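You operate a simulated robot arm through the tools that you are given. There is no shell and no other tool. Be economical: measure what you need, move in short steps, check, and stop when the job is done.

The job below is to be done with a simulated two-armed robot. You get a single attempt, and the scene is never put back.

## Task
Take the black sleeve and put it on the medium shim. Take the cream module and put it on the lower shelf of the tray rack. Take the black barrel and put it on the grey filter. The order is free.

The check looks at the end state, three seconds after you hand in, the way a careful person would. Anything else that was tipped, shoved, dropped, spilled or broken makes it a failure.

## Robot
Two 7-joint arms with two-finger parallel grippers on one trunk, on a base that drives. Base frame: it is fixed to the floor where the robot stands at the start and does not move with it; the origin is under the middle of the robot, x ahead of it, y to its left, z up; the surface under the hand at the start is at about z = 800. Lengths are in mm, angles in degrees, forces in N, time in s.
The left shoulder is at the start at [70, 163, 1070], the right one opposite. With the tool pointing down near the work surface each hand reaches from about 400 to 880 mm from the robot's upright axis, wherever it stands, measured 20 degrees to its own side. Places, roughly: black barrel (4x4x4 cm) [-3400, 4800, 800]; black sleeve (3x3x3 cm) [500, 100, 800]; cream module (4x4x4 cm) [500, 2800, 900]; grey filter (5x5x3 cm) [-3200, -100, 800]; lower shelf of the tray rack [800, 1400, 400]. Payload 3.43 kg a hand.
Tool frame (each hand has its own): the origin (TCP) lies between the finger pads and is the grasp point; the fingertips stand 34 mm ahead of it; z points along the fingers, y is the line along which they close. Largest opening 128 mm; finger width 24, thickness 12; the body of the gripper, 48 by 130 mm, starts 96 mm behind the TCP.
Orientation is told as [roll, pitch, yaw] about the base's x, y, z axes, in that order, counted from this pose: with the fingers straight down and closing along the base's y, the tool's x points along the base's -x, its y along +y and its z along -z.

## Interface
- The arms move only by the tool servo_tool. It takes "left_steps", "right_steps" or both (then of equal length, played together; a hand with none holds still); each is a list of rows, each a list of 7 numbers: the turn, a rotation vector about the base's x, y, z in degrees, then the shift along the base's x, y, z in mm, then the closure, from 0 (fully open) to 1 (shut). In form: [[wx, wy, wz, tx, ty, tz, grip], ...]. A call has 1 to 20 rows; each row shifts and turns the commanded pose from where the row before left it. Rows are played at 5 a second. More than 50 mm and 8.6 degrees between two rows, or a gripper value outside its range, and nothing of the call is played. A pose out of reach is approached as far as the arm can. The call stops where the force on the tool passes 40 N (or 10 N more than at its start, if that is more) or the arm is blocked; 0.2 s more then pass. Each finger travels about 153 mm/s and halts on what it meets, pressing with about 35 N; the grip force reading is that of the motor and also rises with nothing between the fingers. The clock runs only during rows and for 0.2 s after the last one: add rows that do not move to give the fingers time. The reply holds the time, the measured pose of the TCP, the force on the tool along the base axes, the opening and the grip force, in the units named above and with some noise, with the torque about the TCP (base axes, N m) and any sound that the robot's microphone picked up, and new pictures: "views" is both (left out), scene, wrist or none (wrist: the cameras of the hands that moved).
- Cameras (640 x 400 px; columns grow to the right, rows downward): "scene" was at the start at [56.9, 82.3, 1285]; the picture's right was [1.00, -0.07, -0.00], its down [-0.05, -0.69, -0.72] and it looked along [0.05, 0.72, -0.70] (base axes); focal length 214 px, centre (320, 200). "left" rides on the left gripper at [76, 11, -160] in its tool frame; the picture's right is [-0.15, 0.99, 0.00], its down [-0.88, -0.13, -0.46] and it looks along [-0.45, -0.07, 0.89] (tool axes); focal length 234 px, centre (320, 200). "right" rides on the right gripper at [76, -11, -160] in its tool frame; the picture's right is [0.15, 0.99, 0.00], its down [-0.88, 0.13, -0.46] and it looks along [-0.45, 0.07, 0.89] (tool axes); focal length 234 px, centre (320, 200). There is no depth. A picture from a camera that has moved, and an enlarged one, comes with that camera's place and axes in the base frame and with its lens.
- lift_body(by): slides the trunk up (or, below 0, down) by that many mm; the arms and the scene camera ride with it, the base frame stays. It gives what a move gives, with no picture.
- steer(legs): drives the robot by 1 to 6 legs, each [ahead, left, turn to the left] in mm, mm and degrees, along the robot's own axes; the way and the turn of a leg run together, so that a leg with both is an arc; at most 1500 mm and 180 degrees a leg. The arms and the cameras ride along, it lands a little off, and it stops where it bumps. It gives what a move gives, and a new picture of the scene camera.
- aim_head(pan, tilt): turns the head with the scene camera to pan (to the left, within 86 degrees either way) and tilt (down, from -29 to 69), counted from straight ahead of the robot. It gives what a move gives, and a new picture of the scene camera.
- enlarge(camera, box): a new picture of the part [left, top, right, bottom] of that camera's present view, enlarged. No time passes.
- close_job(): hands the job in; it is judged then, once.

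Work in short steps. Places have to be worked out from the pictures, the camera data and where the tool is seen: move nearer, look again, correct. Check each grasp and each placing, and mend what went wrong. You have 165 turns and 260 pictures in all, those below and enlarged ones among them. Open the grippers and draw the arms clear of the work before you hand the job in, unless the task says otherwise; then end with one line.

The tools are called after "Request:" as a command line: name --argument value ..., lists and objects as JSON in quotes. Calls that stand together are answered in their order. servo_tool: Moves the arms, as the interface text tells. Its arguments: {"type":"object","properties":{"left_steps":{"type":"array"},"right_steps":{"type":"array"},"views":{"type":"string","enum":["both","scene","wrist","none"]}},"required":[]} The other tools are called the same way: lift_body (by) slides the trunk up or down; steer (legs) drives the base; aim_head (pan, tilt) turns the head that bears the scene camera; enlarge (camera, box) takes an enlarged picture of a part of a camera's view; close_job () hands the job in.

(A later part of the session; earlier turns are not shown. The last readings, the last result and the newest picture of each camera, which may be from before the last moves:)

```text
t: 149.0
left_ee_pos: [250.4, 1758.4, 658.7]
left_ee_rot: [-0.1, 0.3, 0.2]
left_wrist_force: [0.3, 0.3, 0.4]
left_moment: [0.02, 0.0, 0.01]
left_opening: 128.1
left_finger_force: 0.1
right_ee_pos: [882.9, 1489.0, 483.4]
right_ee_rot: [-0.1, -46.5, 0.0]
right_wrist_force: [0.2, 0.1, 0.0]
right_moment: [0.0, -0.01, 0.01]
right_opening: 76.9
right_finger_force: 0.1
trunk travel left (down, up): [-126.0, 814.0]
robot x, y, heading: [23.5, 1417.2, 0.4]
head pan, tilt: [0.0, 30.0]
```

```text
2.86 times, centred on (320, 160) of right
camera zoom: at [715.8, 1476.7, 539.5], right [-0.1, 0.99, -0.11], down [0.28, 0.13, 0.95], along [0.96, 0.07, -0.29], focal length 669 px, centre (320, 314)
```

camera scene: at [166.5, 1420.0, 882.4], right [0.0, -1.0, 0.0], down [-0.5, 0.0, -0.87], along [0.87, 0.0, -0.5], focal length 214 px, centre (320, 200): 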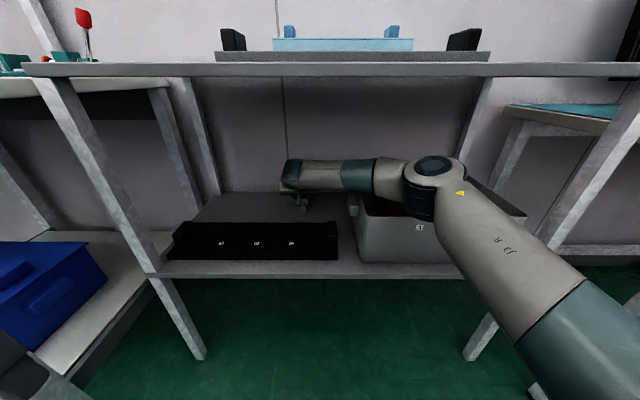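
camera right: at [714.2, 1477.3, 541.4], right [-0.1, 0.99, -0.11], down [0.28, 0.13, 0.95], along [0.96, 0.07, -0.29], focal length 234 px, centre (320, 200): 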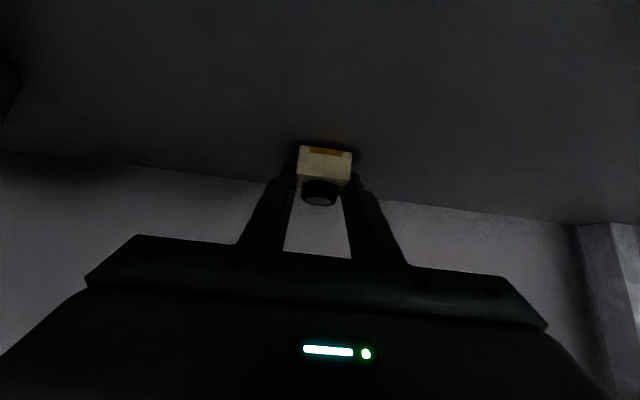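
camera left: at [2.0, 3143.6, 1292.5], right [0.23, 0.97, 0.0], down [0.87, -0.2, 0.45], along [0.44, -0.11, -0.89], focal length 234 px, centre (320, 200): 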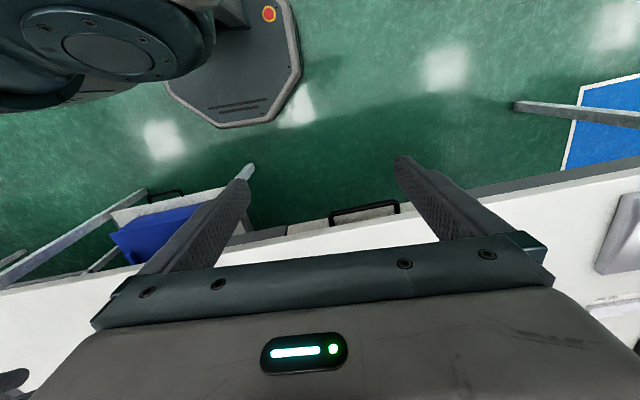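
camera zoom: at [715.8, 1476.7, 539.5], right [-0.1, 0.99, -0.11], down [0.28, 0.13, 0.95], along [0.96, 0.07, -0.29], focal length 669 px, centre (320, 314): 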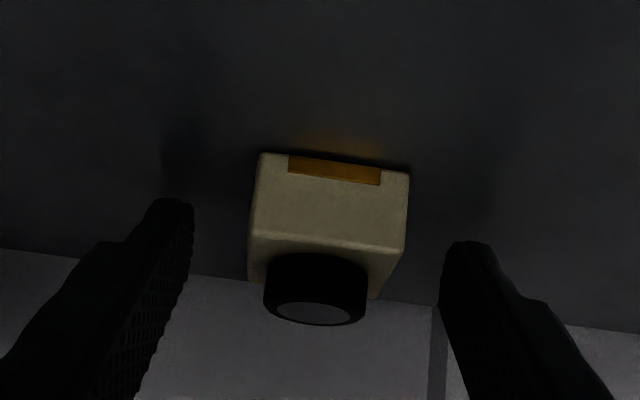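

Module stands on the shelf, released. I withdraw up and back, then reverse out.

Request:
servo_tool --right_steps '[[0, 0, 0, -10, 0, 15, 0.4], [0, 0, 0, -20, 0, 25, 0.4], [0, 0, 0, -20, 0, 25, 0.4], [0, 0, 0, -10, 0, 20, 0.4]]' --views "none"

Request:
steer --legs '[[-550, 0, 0]]'

Request:
lift_body --by 300

Request:
enlarge --camera "scene" --box '[220, 80, 460, 240]'

```text
t: 150.0
left_ee_pos: [250.4, 1759.3, 659.9]
left_ee_rot: [-0.1, 0.3, 0.2]
left_wrist_force: [-0.7, 0.8, -0.3]
left_moment: [0.03, -0.03, -0.01]
left_opening: 128.1
left_finger_force: 0.1
right_ee_pos: [820.0, 1487.0, 567.2]
right_ee_rot: [-0.1, -46.5, 0.2]
right_wrist_force: [-0.2, 0.4, 0.6]
right_moment: [-0.02, 0.05, 0.0]
right_opening: 76.7
right_finger_force: 0.1
trunk travel left (down, up): [-126.0, 814.0]
robot x, y, heading: [26.2, 1416.5, 0.2]
head pan, tilt: [0.0, 30.0]
```

```text
t: 153.2
left_ee_pos: [-285.2, 1757.3, 658.4]
left_ee_rot: [-0.1, 0.2, 0.0]
left_wrist_force: [0.1, -0.5, -1.1]
left_moment: [0.01, -0.02, 0.01]
left_opening: 127.8
left_finger_force: 0.1
right_ee_pos: [283.7, 1484.0, 567.7]
right_ee_rot: [0.0, -46.5, 0.0]
right_wrist_force: [0.3, 0.2, -0.2]
right_moment: [-0.01, 0.02, 0.0]
right_opening: 76.6
right_finger_force: 0.1
trunk travel left (down, up): [-126.0, 814.0]
robot x, y, heading: [-512.4, 1419.1, 0.0]
head pan, tilt: [0.0, 30.0]
camera scene: at [-370.4, 1418.1, 882.4], right [0.0, -1.0, 0.0], down [-0.5, 0.0, -0.87], along [0.87, 0.0, -0.5], focal length 214 px, centre (320, 200)
```

scene: 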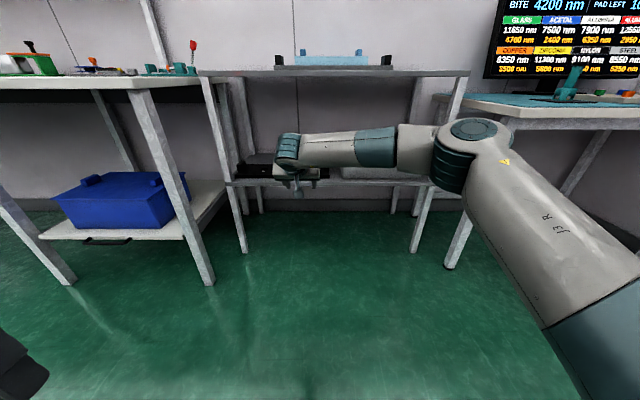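

```text
t: 156.2
left_ee_pos: [-286.1, 1756.9, 959.4]
left_ee_rot: [-0.2, 0.1, 0.0]
left_wrist_force: [-0.3, 0.4, 0.3]
left_moment: [0.03, -0.01, -0.02]
left_opening: 128.0
left_finger_force: 0.0
right_ee_pos: [282.2, 1482.9, 868.1]
right_ee_rot: [-0.1, -46.5, 0.0]
right_wrist_force: [0.3, -0.6, 0.0]
right_moment: [0.0, -0.01, -0.04]
right_opening: 77.0
right_finger_force: 0.1
trunk travel left (down, up): [-426.0, 514.0]
robot x, y, heading: [-512.0, 1418.4, 0.4]
head pan, tilt: [0.0, 30.0]
```

```text
2.50 times, centred on (340, 160) of scene
camera zoom: at [-370.1, 1418.1, 1182.3], right [0.0, -1.0, 0.0], down [-0.5, 0.0, -0.87], along [0.87, 0.0, -0.5], focal length 536 px, centre (270, 300)
```

zoom: 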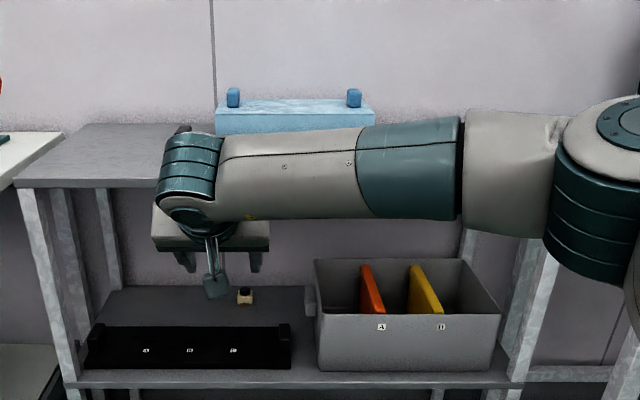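

The module stands upright on the lower shelf behind the black slab. I fold the right hand back to the fingers-down pose and then turn toward the other end of the room.

Request:
servo_tool --right_steps '[[0, 5.8, 0, -38, -18, 15, 0.2], [0, 5.8, 0, -38, -18, 15, 0], [0, 5.8, 0, -38, -18, 15, 0], [0, 5.8, 0, -38, -18, 15, 0], [0, 5.8, 0, -38, -18, 15, 0], [0, 5.8, 0, -38, -18, 15, 0], [0, 5.8, 0, -38, -18, 15, 0], [0, 5.8, 0, -38, -18, 15, 0], [0, 0, 0, -30, -10, 20, 0], [0, 0, 0, 0, 0, 0, 0]]' --views "none"

Request:
lift_body --by 200

Request:
steer --legs '[[0, 0, 160]]'

Request:
aim_head --pan 0 --tilt 15

```text
t: 158.3
left_ee_pos: [-284.3, 1757.1, 959.8]
left_ee_rot: [-0.2, 0.3, -0.1]
left_wrist_force: [0.5, 0.8, -0.1]
left_moment: [0.0, -0.01, -0.01]
left_opening: 127.8
left_finger_force: 0.1
right_ee_pos: [-52.4, 1331.1, 1009.2]
right_ee_rot: [-0.2, 0.0, 0.0]
right_wrist_force: [-0.9, 0.0, 0.1]
right_moment: [-0.01, 0.03, -0.04]
right_opening: 128.1
right_finger_force: 0.1
trunk travel left (down, up): [-426.0, 514.0]
robot x, y, heading: [-512.3, 1420.2, 0.3]
head pan, tilt: [0.0, 30.0]
```

```text
t: 160.5
left_ee_pos: [-285.8, 1756.6, 1160.4]
left_ee_rot: [0.0, 0.3, 0.0]
left_wrist_force: [0.1, -0.4, 0.6]
left_moment: [0.04, -0.03, -0.02]
left_opening: 128.1
left_finger_force: 0.0
right_ee_pos: [-52.7, 1331.1, 1209.3]
right_ee_rot: [-0.2, -0.1, -0.1]
right_wrist_force: [0.2, -0.1, -0.6]
right_moment: [-0.01, 0.01, 0.03]
right_opening: 128.2
right_finger_force: 0.0
trunk travel left (down, up): [-626.0, 314.0]
robot x, y, heading: [-512.6, 1418.6, 0.3]
head pan, tilt: [0.0, 30.0]
```

```text
t: 167.5
left_ee_pos: [-839.0, 1172.4, 1159.5]
left_ee_rot: [-0.2, 0.2, 160.5]
left_wrist_force: [-0.4, -0.1, -0.1]
left_moment: [0.0, -0.01, -0.01]
left_opening: 128.0
left_finger_force: 0.2
right_ee_pos: [-916.2, 1651.4, 1209.9]
right_ee_rot: [-0.1, -0.1, 160.5]
right_wrist_force: [-0.3, 0.3, -0.4]
right_moment: [0.01, -0.02, 0.0]
right_opening: 128.1
right_finger_force: 0.1
trunk travel left (down, up): [-626.0, 314.0]
robot x, y, heading: [-511.5, 1417.0, 160.4]
head pan, tilt: [0.0, 30.0]
camera scene: at [-643.6, 1464.3, 1382.4], right [0.33, 0.94, 0.0], down [0.47, -0.17, -0.87], along [-0.82, 0.29, -0.5], focal length 214 px, centre (320, 200)
```

scene: 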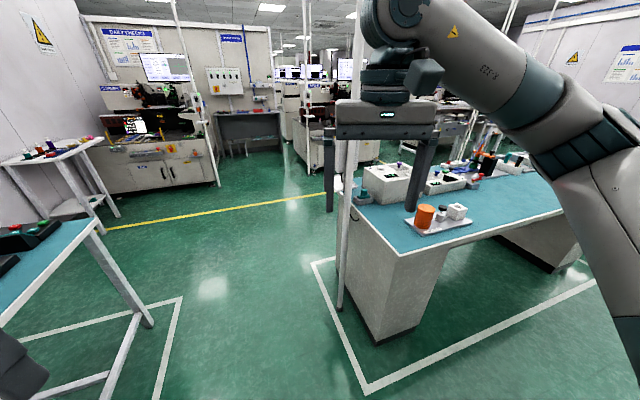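

```text
t: 168.3
left_ee_pos: [-838.7, 1172.9, 1160.1]
left_ee_rot: [-0.1, 0.3, 160.5]
left_wrist_force: [-0.4, -0.1, -1.3]
left_moment: [-0.01, 0.01, 0.0]
left_opening: 127.9
left_finger_force: 0.1
right_ee_pos: [-915.7, 1649.7, 1210.1]
right_ee_rot: [-0.1, -0.1, 160.5]
right_wrist_force: [-0.5, 0.2, 0.1]
right_moment: [-0.02, -0.01, -0.03]
right_opening: 128.1
right_finger_force: 0.0
trunk travel left (down, up): [-626.0, 314.0]
robot x, y, heading: [-510.3, 1418.9, 160.8]
head pan, tilt: [0.0, 15.0]
camera scene: at [-646.4, 1465.3, 1406.5], right [0.33, 0.94, 0.0], down [0.24, -0.09, -0.97], along [-0.91, 0.32, -0.26], focal length 214 px, centre (320, 200)
```

scene: 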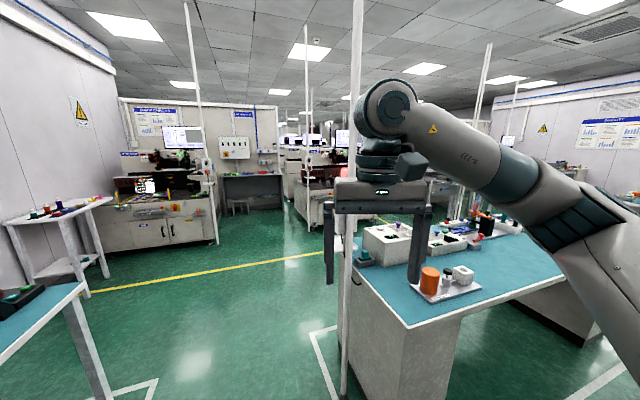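

The filter should be on the small white trolley at far left (≈[-3200,-100]); the barrel lies far along the aisle beyond the island. I drive into that aisle (x≈-2500).

Request:
steer --legs '[[0, 0, 19.5], [1400, 60, 0], [550, 0, 0], [0, 0, -90]]'

Request:
aim_head --pan 30 --tilt 12

```text
t: 182.8
left_ee_pos: [-2783.8, 1600.2, 1160.5]
left_ee_rot: [-0.1, 0.1, 90.3]
left_wrist_force: [-0.1, -1.0, 0.1]
left_moment: [0.03, -0.01, 0.03]
left_opening: 127.8
left_finger_force: 0.1
right_ee_pos: [-2359.3, 1833.7, 1210.1]
right_ee_rot: [-0.1, -0.1, 90.3]
right_wrist_force: [-0.3, 0.3, -0.8]
right_moment: [0.01, -0.01, -0.04]
right_opening: 128.2
right_finger_force: 0.1
trunk travel left (down, up): [-626.0, 314.0]
robot x, y, heading: [-2436.9, 1371.8, 90.4]
head pan, tilt: [0.0, 15.0]
camera scene: at [-2442.6, 1519.1, 1406.6], right [1.0, 0.01, 0.0], down [0.0, -0.26, -0.97], along [-0.01, 0.97, -0.26], focal length 214 px, centre (320, 200)
```

scene: 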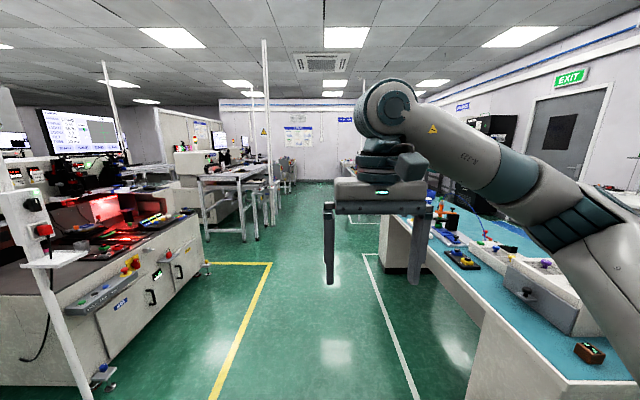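

```text
t: 183.7
left_ee_pos: [-2782.6, 1599.8, 1159.7]
left_ee_rot: [-0.1, 0.2, 90.3]
left_wrist_force: [0.4, -0.6, -0.4]
left_moment: [-0.01, -0.01, 0.01]
left_opening: 128.0
left_finger_force: 0.1
right_ee_pos: [-2358.5, 1834.8, 1209.4]
right_ee_rot: [-0.1, -0.1, 90.2]
right_wrist_force: [-0.2, 0.1, 0.3]
right_moment: [-0.02, 0.0, 0.01]
right_opening: 128.0
right_finger_force: 0.1
trunk travel left (down, up): [-626.0, 314.0]
robot x, y, heading: [-2444.0, 1373.3, 90.4]
head pan, tilt: [30.0, 12.0]
camera scene: at [-2489.1, 1506.1, 1411.5], right [0.86, 0.51, 0.0], down [0.11, -0.18, -0.98], along [-0.49, 0.84, -0.21], focal length 214 px, centre (320, 200)
```

scene: 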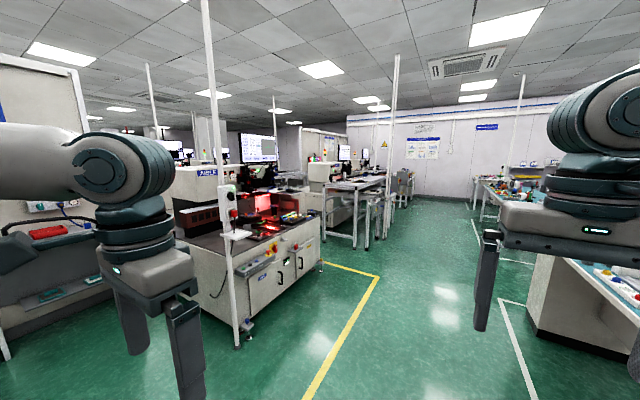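

The barrel's table appears ahead-left down the aisle. I drive 3 m along it, keeping to x≈-2440, and look.

Request:
steer --legs '[[1500, 0, 0], [1400, 0, 0]]'

Request:
aim_head --pan 60 --tilt 25

```text
t: 197.8
left_ee_pos: [-2749.4, 4526.1, 1159.9]
left_ee_rot: [-0.1, 0.3, 89.5]
left_wrist_force: [-0.6, 0.4, 0.4]
left_moment: [0.01, 0.0, 0.01]
left_opening: 128.0
left_finger_force: 0.0
right_ee_pos: [-2323.6, 4755.9, 1208.8]
right_ee_rot: [-0.1, -0.1, 89.5]
right_wrist_force: [0.4, 1.0, -0.7]
right_moment: [-0.01, 0.0, 0.0]
right_opening: 127.9
right_finger_force: 0.1
trunk travel left (down, up): [-626.0, 314.0]
robot x, y, heading: [-2407.8, 4293.1, 89.6]
head pan, tilt: [30.0, 12.0]
camera scene: at [-2457.4, 4428.2, 1411.5], right [0.87, 0.5, 0.0], down [0.1, -0.18, -0.98], along [-0.48, 0.85, -0.21], focal length 214 px, centre (320, 200)
```

scene: 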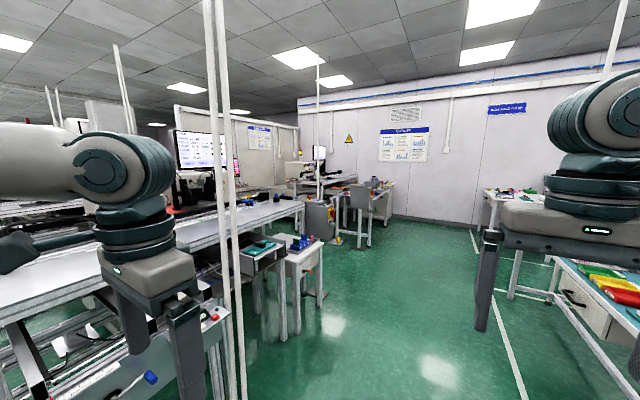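

```text
t: 198.8
left_ee_pos: [-2748.9, 4525.1, 1161.2]
left_ee_rot: [-0.2, 0.1, 89.6]
left_wrist_force: [0.7, -0.6, -0.8]
left_moment: [-0.02, 0.0, 0.02]
left_opening: 127.9
left_finger_force: 0.1
right_ee_pos: [-2324.4, 4755.0, 1209.7]
right_ee_rot: [-0.2, 0.0, 89.6]
right_wrist_force: [0.0, -0.1, 0.2]
right_moment: [0.01, 0.01, 0.0]
right_opening: 128.1
right_finger_force: 0.1
trunk travel left (down, up): [-626.0, 314.0]
robot x, y, heading: [-2415.7, 4295.6, 89.8]
head pan, tilt: [60.0, 25.0]
camera scene: at [-2490.7, 4393.7, 1390.4], right [0.51, 0.86, 0.0], down [0.36, -0.21, -0.91], along [-0.78, 0.46, -0.42], focal length 214 px, centre (320, 200)
```

scene: 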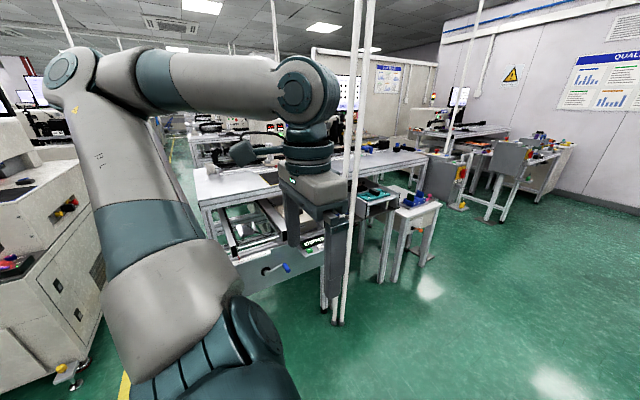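

Left hand hides the spot. I turn to face the table (heading 180).

Request:
steer --legs '[[0, 0, 90]]'

Request:
aim_head --pan -20 --tilt 30

```text
t: 203.0
left_ee_pos: [-2640.5, 3959.0, 1160.6]
left_ee_rot: [-0.1, 0.3, 179.5]
left_wrist_force: [-0.5, -0.7, -0.1]
left_moment: [-0.02, -0.02, -0.03]
left_opening: 128.1
left_finger_force: 0.1
right_ee_pos: [-2870.6, 4386.7, 1209.2]
right_ee_rot: [-0.1, -0.2, 179.5]
right_wrist_force: [0.1, 0.0, -0.3]
right_moment: [0.01, -0.01, 0.03]
right_opening: 128.1
right_finger_force: 0.1
trunk travel left (down, up): [-626.0, 314.0]
robot x, y, heading: [-2411.5, 4296.9, 179.6]
head pan, tilt: [60.0, 25.0]
camera scene: at [-2508.2, 4217.8, 1390.4], right [-0.86, 0.51, 0.0], down [0.21, 0.36, -0.91], along [-0.46, -0.78, -0.42], focal length 214 px, centre (320, 200)
```

scene: 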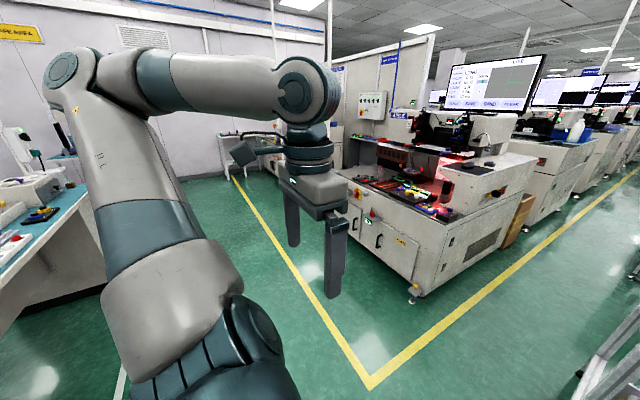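

```text
t: 204.5
left_ee_pos: [-2641.1, 3959.1, 1159.4]
left_ee_rot: [-0.1, 0.3, 179.5]
left_wrist_force: [0.1, -0.3, 0.8]
left_moment: [0.01, -0.01, 0.02]
left_opening: 128.0
left_finger_force: 0.0
right_ee_pos: [-2870.0, 4386.6, 1210.2]
right_ee_rot: [0.0, -0.1, 179.5]
right_wrist_force: [0.0, -0.3, -0.2]
right_moment: [0.01, 0.02, 0.02]
right_opening: 127.8
right_finger_force: 0.0
trunk travel left (down, up): [-626.0, 314.0]
robot x, y, heading: [-2412.5, 4299.3, 179.6]
head pan, tilt: [-20.0, 30.0]
camera scene: at [-2546.4, 4328.8, 1382.4], right [0.35, 0.94, 0.0], down [0.47, -0.17, -0.87], along [-0.81, 0.3, -0.5], focal length 214 px, centre (320, 200)
```

scene: 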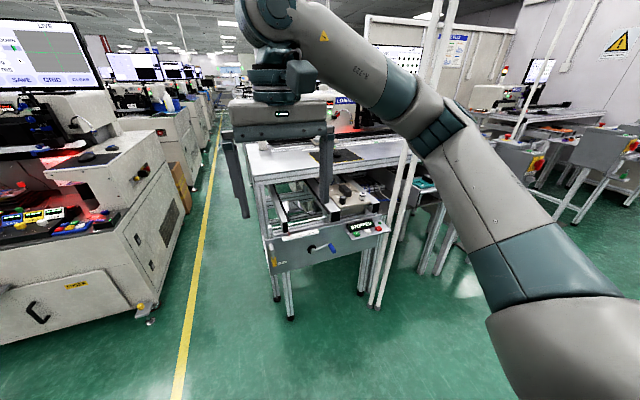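

A conveyor machine with a "STOPPED" panel stands there; I zoom in on it.

Request:
enlarge --camera "scene" --box '[240, 130, 420, 270]'

```text
2.86 times, centred on (330, 200) of scene
camera zoom: at [-2546.4, 4328.8, 1382.4], right [0.35, 0.94, 0.0], down [0.47, -0.17, -0.87], along [-0.81, 0.3, -0.5], focal length 613 px, centre (291, 200)
```

zoom: 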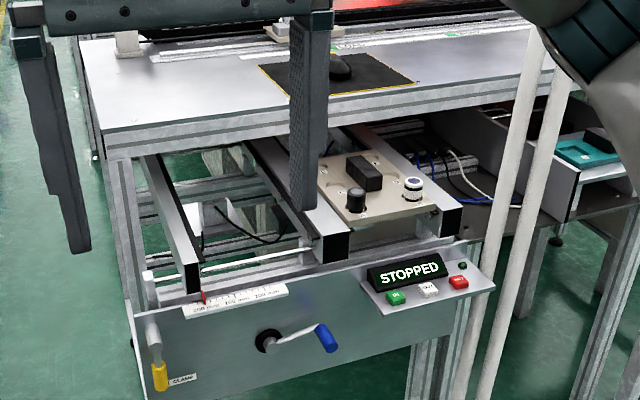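

A black cylinder stands on the beige pallet between the conveyor rails, at about [-3376, 4884]. I approach for a closer look.

Request:
steer --legs '[[0, -500, 0], [250, 0, 0]]'

Request:
aim_head --pan 0 --tilt 40

Request:
enlarge --camera "scene" --box '[220, 80, 420, 220]'

```text
t: 208.9
left_ee_pos: [-2880.3, 4463.0, 1158.9]
left_ee_rot: [0.0, 0.3, 179.6]
left_wrist_force: [0.1, -0.4, 0.5]
left_moment: [0.02, 0.02, -0.01]
left_opening: 127.5
left_finger_force: 0.2
right_ee_pos: [-3109.2, 4889.5, 1210.0]
right_ee_rot: [0.0, -0.1, 179.5]
right_wrist_force: [0.3, 0.5, 0.4]
right_moment: [-0.02, -0.04, 0.01]
right_opening: 128.1
right_finger_force: 0.0
trunk travel left (down, up): [-626.0, 314.0]
robot x, y, heading: [-2653.2, 4803.4, 179.7]
head pan, tilt: [-20.0, 30.0]
camera scene: at [-2785.4, 4832.6, 1382.5], right [0.35, 0.94, 0.0], down [0.47, -0.17, -0.87], along [-0.81, 0.3, -0.5], focal length 214 px, centre (320, 200)
```

scene: 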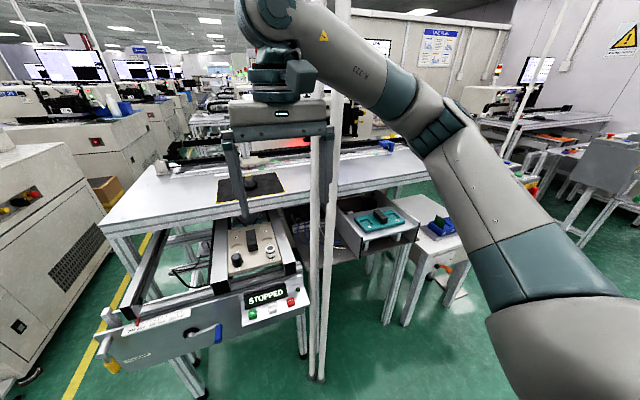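

```text
t: 209.7
left_ee_pos: [-2880.7, 4462.9, 1160.2]
left_ee_rot: [-0.2, 0.3, 179.5]
left_wrist_force: [0.3, -0.5, 0.5]
left_moment: [0.01, 0.02, 0.02]
left_opening: 127.9
left_finger_force: 0.1
right_ee_pos: [-3110.2, 4889.6, 1208.9]
right_ee_rot: [0.0, -0.1, 179.6]
right_wrist_force: [-1.3, 0.3, 0.3]
right_moment: [-0.02, 0.01, -0.02]
right_opening: 128.0
right_finger_force: 0.1
trunk travel left (down, up): [-626.0, 314.0]
robot x, y, heading: [-2653.8, 4798.3, 179.4]
head pan, tilt: [0.0, 40.0]
camera scene: at [-2785.6, 4801.8, 1367.1], right [0.01, 1.0, 0.0], down [0.64, 0.0, -0.77], along [-0.77, 0.01, -0.64], focal length 214 px, centre (320, 200)
```

scene: 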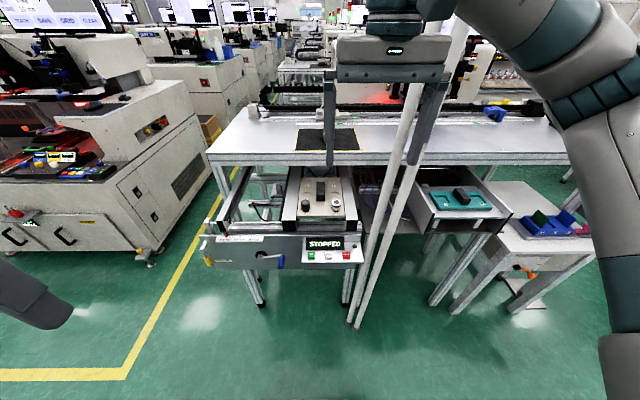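

```text
2.86 times, centred on (320, 150) of scene
camera zoom: at [-2785.6, 4801.8, 1367.1], right [0.01, 1.0, 0.0], down [0.64, 0.0, -0.77], along [-0.77, 0.01, -0.64], focal length 613 px, centre (320, 343)
```

zoom: 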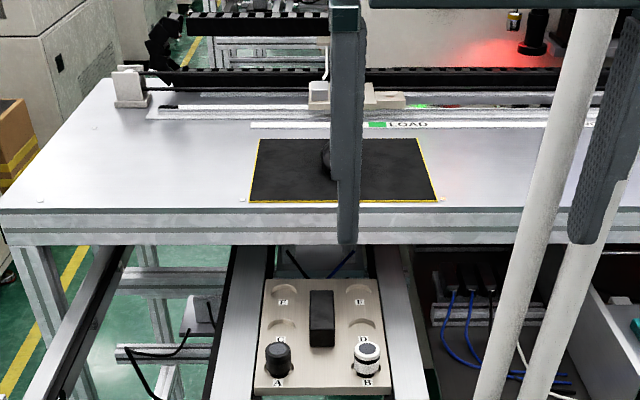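

The black barrel is at station A of the pallet, ≈[-3409, 4753]; two poles at about [-3271, 5032] crowd the right arm, so I'll use the left arm. I tuck the right hand back and right first, then creep forward.

Request:
servo_tool --right_steps '[[0, 0, 0, 21, 36, 0, 0], [0, 0, 0, 21, 36, 0, 0], [0, 0, 0, 21, 36, 0, 0], [0, 0, 0, 21, 36, 0, 0], [0, 0, 0, 21, 36, 0, 0], [0, 0, 0, 21, 36, 0, 0]]' --left_steps '[[0, 0, 0, -30, 30, 0, 0.2], [0, 0, 0, -30, 30, 0, 0.4], [0, 0, 0, -30, 30, 0, 0.5], [0, 0, 0, -30, 30, 0, 0.5], [0, 0, 0, -30, 30, 0, 0.5], [0, 0, 0, -30, 30, 0, 0.5]]' --views "none"

Request:
steer --legs '[[0, -40, 0], [115, 0, 0]]'

```text
t: 211.1
left_ee_pos: [-3060.2, 4648.3, 1160.2]
left_ee_rot: [0.0, 0.2, 179.8]
left_wrist_force: [-0.1, 0.4, -0.4]
left_moment: [-0.05, -0.01, -0.01]
left_opening: 64.0
left_finger_force: 0.0
right_ee_pos: [-2984.1, 5110.4, 1209.3]
right_ee_rot: [0.1, -0.1, 179.6]
right_wrist_force: [-0.3, 0.3, 0.7]
right_moment: [-0.02, 0.01, 0.0]
right_opening: 128.0
right_finger_force: 0.1
trunk travel left (down, up): [-626.0, 314.0]
robot x, y, heading: [-2651.6, 4801.5, 179.6]
head pan, tilt: [0.0, 40.0]
```

```text
t: 212.8
left_ee_pos: [-3176.3, 4692.2, 1160.6]
left_ee_rot: [-0.2, 0.2, 179.1]
left_wrist_force: [-0.8, 0.1, -0.2]
left_moment: [0.03, -0.04, -0.05]
left_opening: 64.1
left_finger_force: 0.1
right_ee_pos: [-3097.7, 5153.9, 1209.6]
right_ee_rot: [0.0, -0.2, 179.1]
right_wrist_force: [0.0, 0.4, 0.3]
right_moment: [-0.01, -0.01, 0.02]
right_opening: 128.0
right_finger_force: 0.0
trunk travel left (down, up): [-626.0, 314.0]
robot x, y, heading: [-2767.4, 4843.8, 179.2]
head pan, tilt: [0.0, 40.0]
camera scene: at [-2901.3, 4846.3, 1367.1], right [0.01, 1.0, 0.0], down [0.64, -0.01, -0.77], along [-0.77, 0.01, -0.64], focal length 214 px, centre (320, 200)
```

scene: 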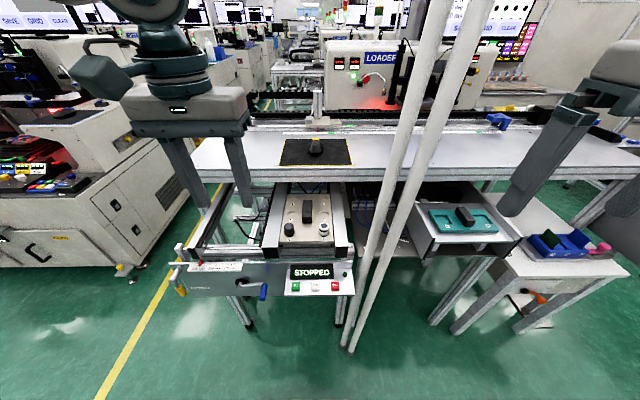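

Request:
enlarge --camera "scene" --box '[230, 120, 390, 240]'

Request:
enlarge --camera "scene" --box '[270, 190, 350, 250]'

```text
3.33 times, centred on (310, 180) of scene
camera zoom: at [-2901.3, 4846.3, 1367.1], right [0.01, 1.0, 0.0], down [0.64, -0.01, -0.77], along [-0.77, 0.01, -0.64], focal length 715 px, centre (353, 267)
```

zoom: 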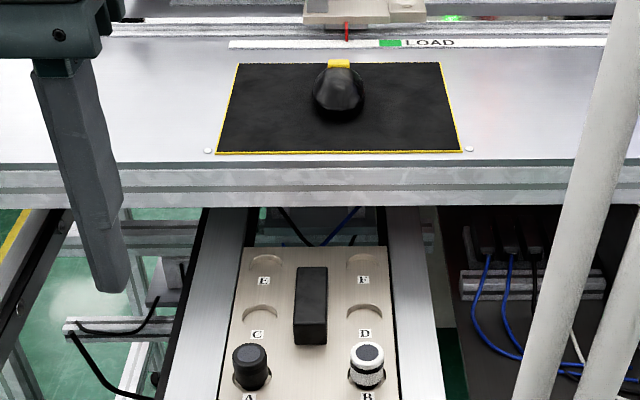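

```text
6.67 times, centred on (310, 220) of scene
camera zoom: at [-2901.3, 4846.3, 1367.1], right [0.01, 1.0, 0.0], down [0.64, -0.01, -0.77], along [-0.77, 0.01, -0.64], focal length 1430 px, centre (387, 67)
```

zoom: 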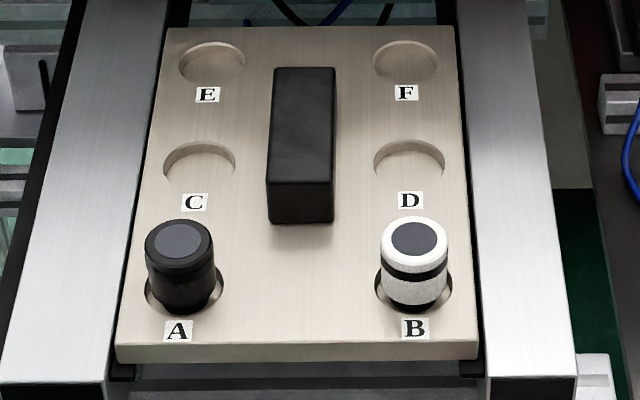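

Barrel top estimated at ≈[-3397, 4750, 835]; the upper table edge is near x≈-3490, so closing along y with the hand upright should just clear. I bring the left hand above it.

Request:
servo_tool --left_steps '[[0, 0, 0, -40, 10, -10, 0.5], [0, 0, 0, -40, 10, -10, 0.5], [0, 0, 0, -40, 10, -10, 0.5], [0, 0, 0, -40, 10, -15, 0.5], [0, 0, 0, -40, 10, -15, 0.5], [0, 0, 0, -10, 7, -20, 0.5], [0, 0, 0, 0, 0, 0, 0.5]]' --views "both"

Request:
enlarge --camera "left" --box '[220, 110, 420, 260]'

```text
t: 214.4
left_ee_pos: [-3316.2, 4708.0, 1103.1]
left_ee_rot: [0.0, 0.2, 179.1]
left_wrist_force: [0.3, 0.1, 0.6]
left_moment: [0.01, -0.06, 0.0]
left_opening: 63.9
left_finger_force: 0.1
left hand out of reach, approached as far as the arm can: row 3, 4, 5, 6
right_ee_pos: [-3097.2, 5151.2, 1210.6]
right_ee_rot: [0.0, -0.1, 179.1]
right_wrist_force: [0.2, -0.7, -0.1]
right_moment: [-0.02, 0.02, -0.02]
right_opening: 127.7
right_finger_force: 0.1
trunk travel left (down, up): [-626.0, 314.0]
robot x, y, heading: [-2769.2, 4847.1, 179.3]
head pan, tilt: [0.0, 40.0]
camera scene: at [-2902.1, 4845.5, 1367.0], right [0.01, 1.0, 0.0], down [0.64, -0.01, -0.77], along [-0.77, 0.01, -0.64], focal length 214 px, centre (320, 200)
camera left: at [-3240.2, 4694.9, 1262.5], right [-0.16, -0.99, 0.0], down [-0.88, 0.14, 0.45], along [-0.45, 0.08, -0.89], focal length 234 px, centre (320, 200)
```

scene: 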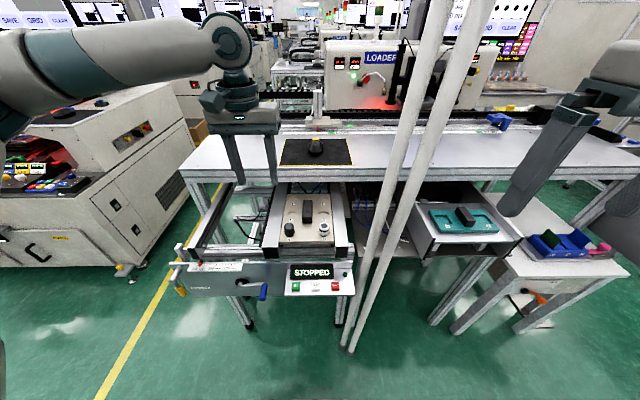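
left: 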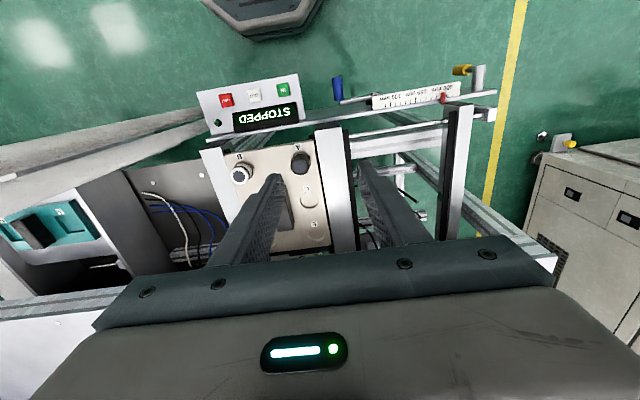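

```text
2.67 times, centred on (320, 185) of left
camera zoom: at [-3240.2, 4694.9, 1262.5], right [-0.16, -0.99, 0.0], down [-0.88, 0.14, 0.45], along [-0.45, 0.08, -0.89], focal length 624 px, centre (320, 240)
```

zoom: 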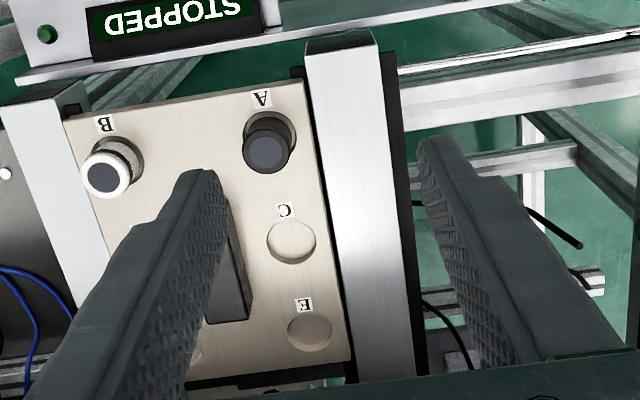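

Triangulated: barrel top ≈[-3368, 4754, 868], pallet surface z≈834. The hand was out of reach only because it is high; I go down first and see where it lands.

Request:
servo_tool --left_steps '[[0, 0, 0, 0, 0, -30, 0.5], [0, 0, 0, 0, 0, -40, 0.5], [0, 0, 0, 0, 0, -40, 0.5], [0, 0, 0, 0, 0, 0, 0.5]]' --views "none"

```text
t: 215.4
left_ee_pos: [-3312.8, 4707.5, 994.3]
left_ee_rot: [-0.2, 0.2, 179.2]
left_wrist_force: [0.3, 0.3, 0.0]
left_moment: [0.01, 0.03, 0.01]
left_opening: 64.3
left_finger_force: 0.1
right_ee_pos: [-3096.6, 5153.8, 1210.8]
right_ee_rot: [0.0, -0.1, 179.1]
right_wrist_force: [0.0, -0.8, 0.6]
right_moment: [-0.02, -0.01, -0.02]
right_opening: 127.8
right_finger_force: 0.0
trunk travel left (down, up): [-626.0, 314.0]
robot x, y, heading: [-2765.2, 4846.3, 179.3]
head pan, tilt: [0.0, 40.0]
```

Commanded pose follows the measured one. Now I move over the barrel at z≈940.

Request:
servo_tool --left_steps '[[0, 0, 0, -20, 16, -15, 0.5], [0, 0, 0, -20, 16, -20, 0.5], [0, 0, 0, -14, 15, -20, 0.5], [0, 0, 0, 0, 0, 0, 0.5]]' --views "both"

Request:
enlarge --camera "left" --box '[220, 80, 420, 230]'

```text
t: 216.4
left_ee_pos: [-3336.9, 4690.5, 954.7]
left_ee_rot: [-0.2, 0.2, 179.1]
left_wrist_force: [-0.1, 0.6, 0.0]
left_moment: [0.01, -0.01, 0.01]
left_opening: 63.8
left_finger_force: 0.0
left hand out of reach, approached as far as the arm can: row 1, 2, 3
right_ee_pos: [-3096.5, 5152.1, 1209.4]
right_ee_rot: [0.0, -0.2, 179.2]
right_wrist_force: [0.5, -0.3, -0.4]
right_moment: [0.01, 0.02, 0.0]
right_opening: 128.1
right_finger_force: 0.0
trunk travel left (down, up): [-626.0, 314.0]
robot x, y, heading: [-2769.9, 4842.7, 179.2]
head pan, tilt: [0.0, 40.0]
camera scene: at [-2901.6, 4845.5, 1367.1], right [0.01, 1.0, 0.0], down [0.64, -0.01, -0.77], along [-0.77, 0.01, -0.64], focal length 214 px, centre (320, 200)
camera left: at [-3261.9, 4677.9, 1114.1], right [-0.16, -0.99, 0.0], down [-0.88, 0.14, 0.45], along [-0.45, 0.08, -0.89], focal length 234 px, centre (320, 200)
```

scene: 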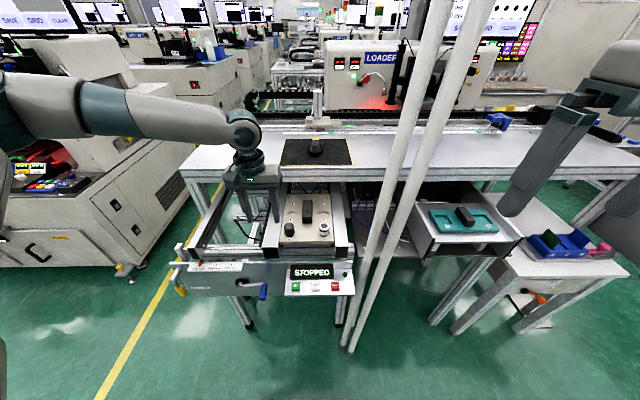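
left: 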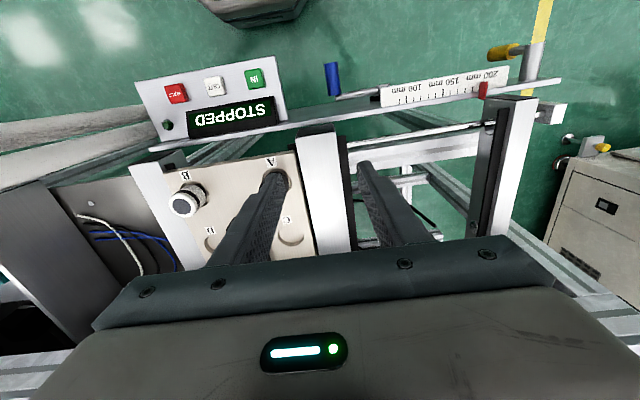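

```text
2.67 times, centred on (320, 155) of left
camera zoom: at [-3261.9, 4677.9, 1114.1], right [-0.16, -0.99, 0.0], down [-0.88, 0.14, 0.45], along [-0.45, 0.08, -0.89], focal length 624 px, centre (320, 320)
```

zoom: 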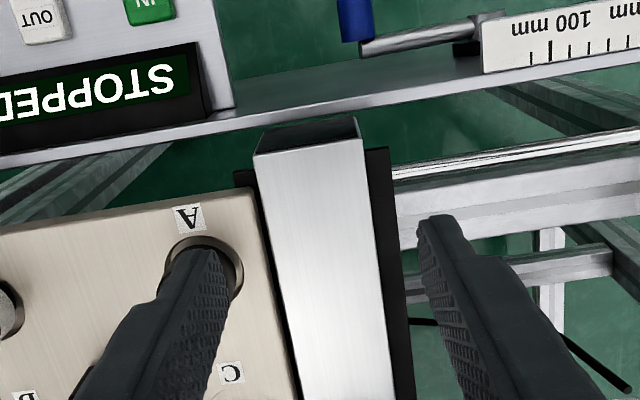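

The left arm cannot move further right in this posture (joint limit), so I shift the robot instead: 64 mm right and 31 mm ahead, hand stays above everything at tip z≈920.

Request:
steer --legs '[[0, -64, 0]]'

Request:
steer --legs '[[31, 0, 0]]'

Request:
enlarge --camera "left" --box '[220, 80, 420, 230]'

```text
t: 217.4
left_ee_pos: [-3337.6, 4753.2, 954.6]
left_ee_rot: [-0.3, 0.2, 179.0]
left_wrist_force: [0.2, 0.1, -0.8]
left_moment: [0.01, 0.03, -0.03]
left_opening: 63.8
left_finger_force: 0.1
right_ee_pos: [-3097.3, 5216.5, 1209.9]
right_ee_rot: [-0.1, -0.1, 179.2]
right_wrist_force: [0.5, -0.6, -0.8]
right_moment: [0.0, 0.01, -0.01]
right_opening: 127.7
right_finger_force: 0.0
trunk travel left (down, up): [-626.0, 314.0]
robot x, y, heading: [-2769.7, 4906.5, 179.3]
head pan, tilt: [0.0, 40.0]
camera scene: at [-2901.1, 4909.0, 1367.0], right [0.01, 1.0, 0.0], down [0.64, -0.01, -0.77], along [-0.77, 0.01, -0.64], focal length 214 px, centre (320, 200)
```

scene: 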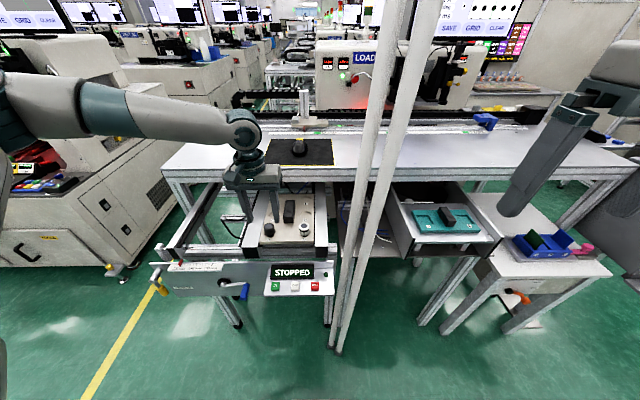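

```text
t: 218.2
left_ee_pos: [-3363.4, 4755.4, 957.6]
left_ee_rot: [-0.2, 0.0, 179.1]
left_wrist_force: [-0.1, -0.3, -0.4]
left_moment: [0.0, 0.01, -0.01]
left_opening: 63.9
left_finger_force: 0.0
right_ee_pos: [-3122.0, 5218.0, 1212.4]
right_ee_rot: [-0.1, -0.3, 179.0]
right_wrist_force: [0.3, 0.4, -0.5]
right_moment: [-0.03, 0.03, 0.0]
right_opening: 127.7
right_finger_force: 0.0
trunk travel left (down, up): [-626.0, 314.0]
robot x, y, heading: [-2794.6, 4909.3, 179.3]
head pan, tilt: [0.0, 40.0]
camera scene: at [-2928.1, 4910.0, 1367.5], right [0.01, 1.0, 0.0], down [0.64, -0.01, -0.77], along [-0.77, 0.01, -0.64], focal length 214 px, centre (320, 200)
```

scene: 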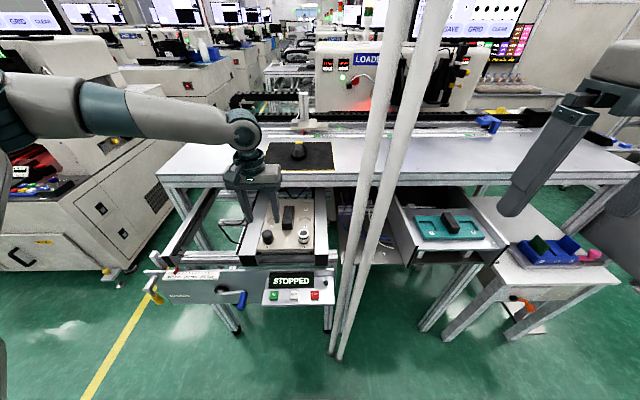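

```text
2.67 times, centred on (320, 155) of left
camera zoom: at [-3288.8, 4742.4, 1115.6], right [-0.16, -0.99, 0.0], down [-0.88, 0.14, 0.46], along [-0.45, 0.08, -0.89], focal length 624 px, centre (320, 320)
```

zoom: 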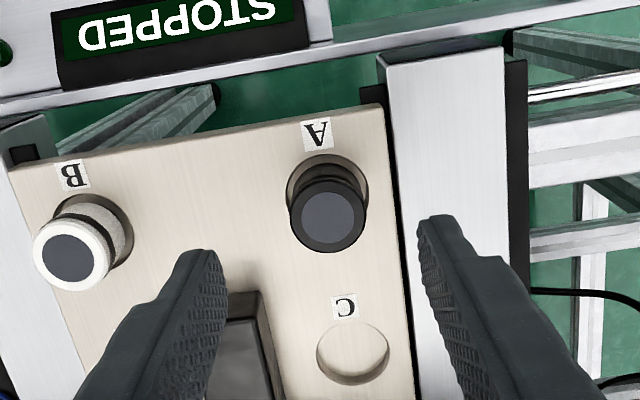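

Aligned: barrel at ≈[-3367, 4754]. I narrow the fingers to ~54 mm, correct by −3 mm in x, and descend to TCP 890.

Request:
servo_tool --left_steps '[[0, 0, 0, -3, -1, -15, 0.58], [0, 0, 0, 0, 0, -18, 0.58], [0, 0, 0, 0, 0, -18, 0.58], [0, 0, 0, 0, 0, -15, 0.58], [0, 0, 0, 0, 0, 0, 0.58]]' --views "wrist"

Request:
enlarge --camera "left" --box '[220, 80, 420, 230]'

Request:
enlarge --camera "scene" --box '[210, 180, 330, 270]'

```text
t: 219.4
left_ee_pos: [-3361.5, 4736.5, 900.9]
left_ee_rot: [-0.4, -0.1, 179.1]
left_wrist_force: [-1.4, 3.0, 17.7]
left_moment: [0.58, 0.13, 0.01]
left_opening: 55.2
left_finger_force: 0.9
left hand out of reach, approached as far as the arm can: row 1, 2, 3, 4
right_ee_pos: [-3125.4, 5218.6, 1211.5]
right_ee_rot: [-0.1, -0.2, 179.1]
right_wrist_force: [0.3, -0.2, 0.1]
right_moment: [0.0, -0.01, 0.0]
right_opening: 128.0
right_finger_force: 0.1
trunk travel left (down, up): [-626.0, 314.0]
robot x, y, heading: [-2795.4, 4905.8, 179.3]
head pan, tilt: [0.0, 40.0]
camera left: at [-3284.3, 4723.7, 1059.5], right [-0.16, -0.99, -0.01], down [-0.88, 0.14, 0.46], along [-0.45, 0.08, -0.89], focal length 234 px, centre (320, 200)
```

left: 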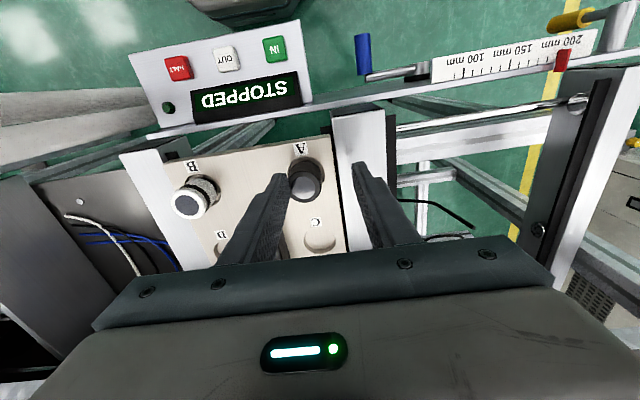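

```text
2.67 times, centred on (320, 155) of left
camera zoom: at [-3284.3, 4723.7, 1059.5], right [-0.16, -0.99, -0.01], down [-0.88, 0.14, 0.46], along [-0.45, 0.08, -0.89], focal length 624 px, centre (320, 320)
```

zoom: 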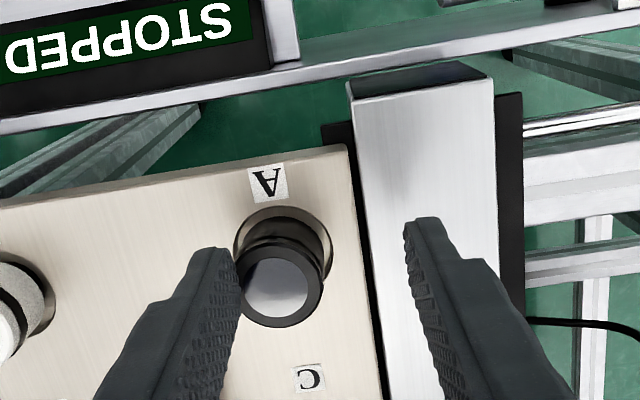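

```text
4.44 times, centred on (270, 225) of scene
camera zoom: at [-2929.8, 4911.2, 1367.5], right [0.01, 1.0, 0.0], down [0.64, -0.01, -0.77], along [-0.77, 0.01, -0.64], focal length 953 px, centre (542, 89)
```

zoom: 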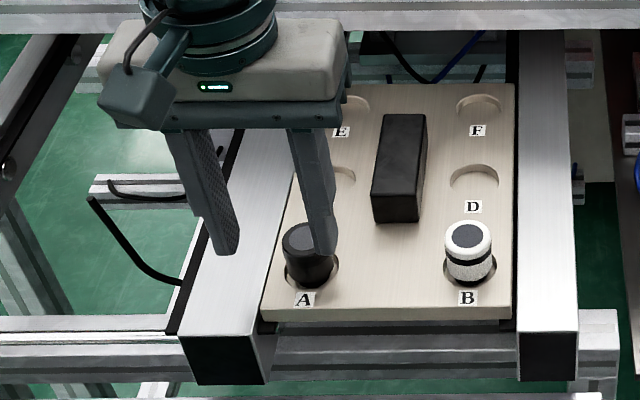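

The arm is at a joint limit and drifts in −y while descending; a finger has just touched the barrel's top. I raise at once.

Request:
servo_tool --left_steps '[[0, 0, 0, 0, -2, 10, 0.5], [0, 0, 0, 0, 0, 25, 0.4], [0, 0, 0, 0, 0, 35, 0.4], [0, 0, 0, 0, 0, 35, 0.4], [0, 0, 0, 0, 0, 0, 0.4]]' --views "wrist"

Request:
enlarge --camera "scene" --box '[210, 180, 330, 270]'

```text
t: 220.7
left_ee_pos: [-3360.0, 4733.6, 1000.3]
left_ee_rot: [-0.2, 0.2, 179.1]
left_wrist_force: [-0.1, 0.5, 0.0]
left_moment: [0.02, -0.01, 0.01]
left_opening: 76.9
left_finger_force: 0.1
right_ee_pos: [-3125.8, 5215.8, 1209.8]
right_ee_rot: [0.0, -0.2, 179.1]
right_wrist_force: [0.2, 0.3, 0.0]
right_moment: [-0.01, -0.03, 0.0]
right_opening: 128.0
right_finger_force: 0.0
trunk travel left (down, up): [-626.0, 314.0]
robot x, y, heading: [-2800.1, 4908.7, 179.1]
head pan, tilt: [0.0, 40.0]
camera left: at [-3284.8, 4719.5, 1159.5], right [-0.16, -0.99, 0.0], down [-0.88, 0.14, 0.45], along [-0.45, 0.08, -0.89], focal length 234 px, centre (320, 200)
```

left: 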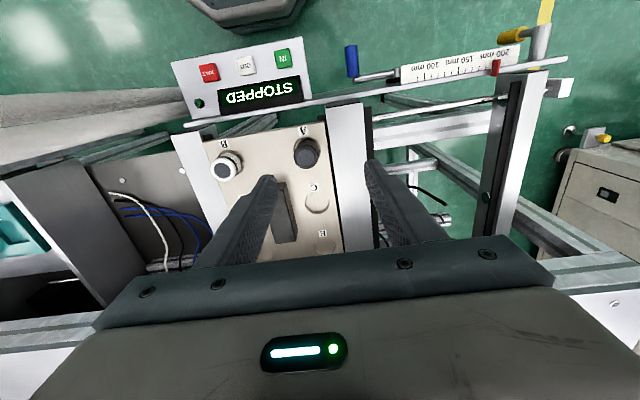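

```text
4.44 times, centred on (270, 225) of scene
camera zoom: at [-2931.5, 4910.0, 1367.0], right [0.01, 1.0, 0.0], down [0.64, -0.01, -0.77], along [-0.77, 0.01, -0.64], focal length 953 px, centre (542, 89)
```

zoom: 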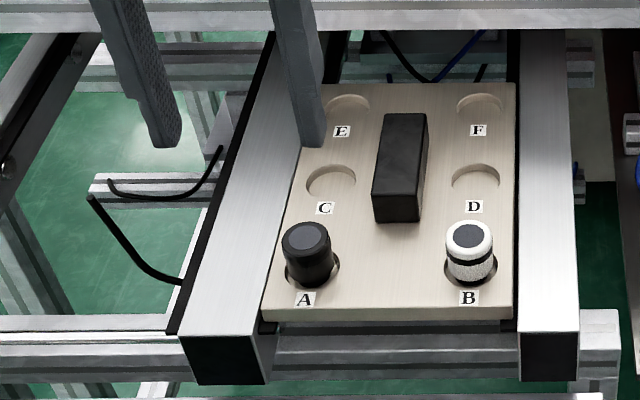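

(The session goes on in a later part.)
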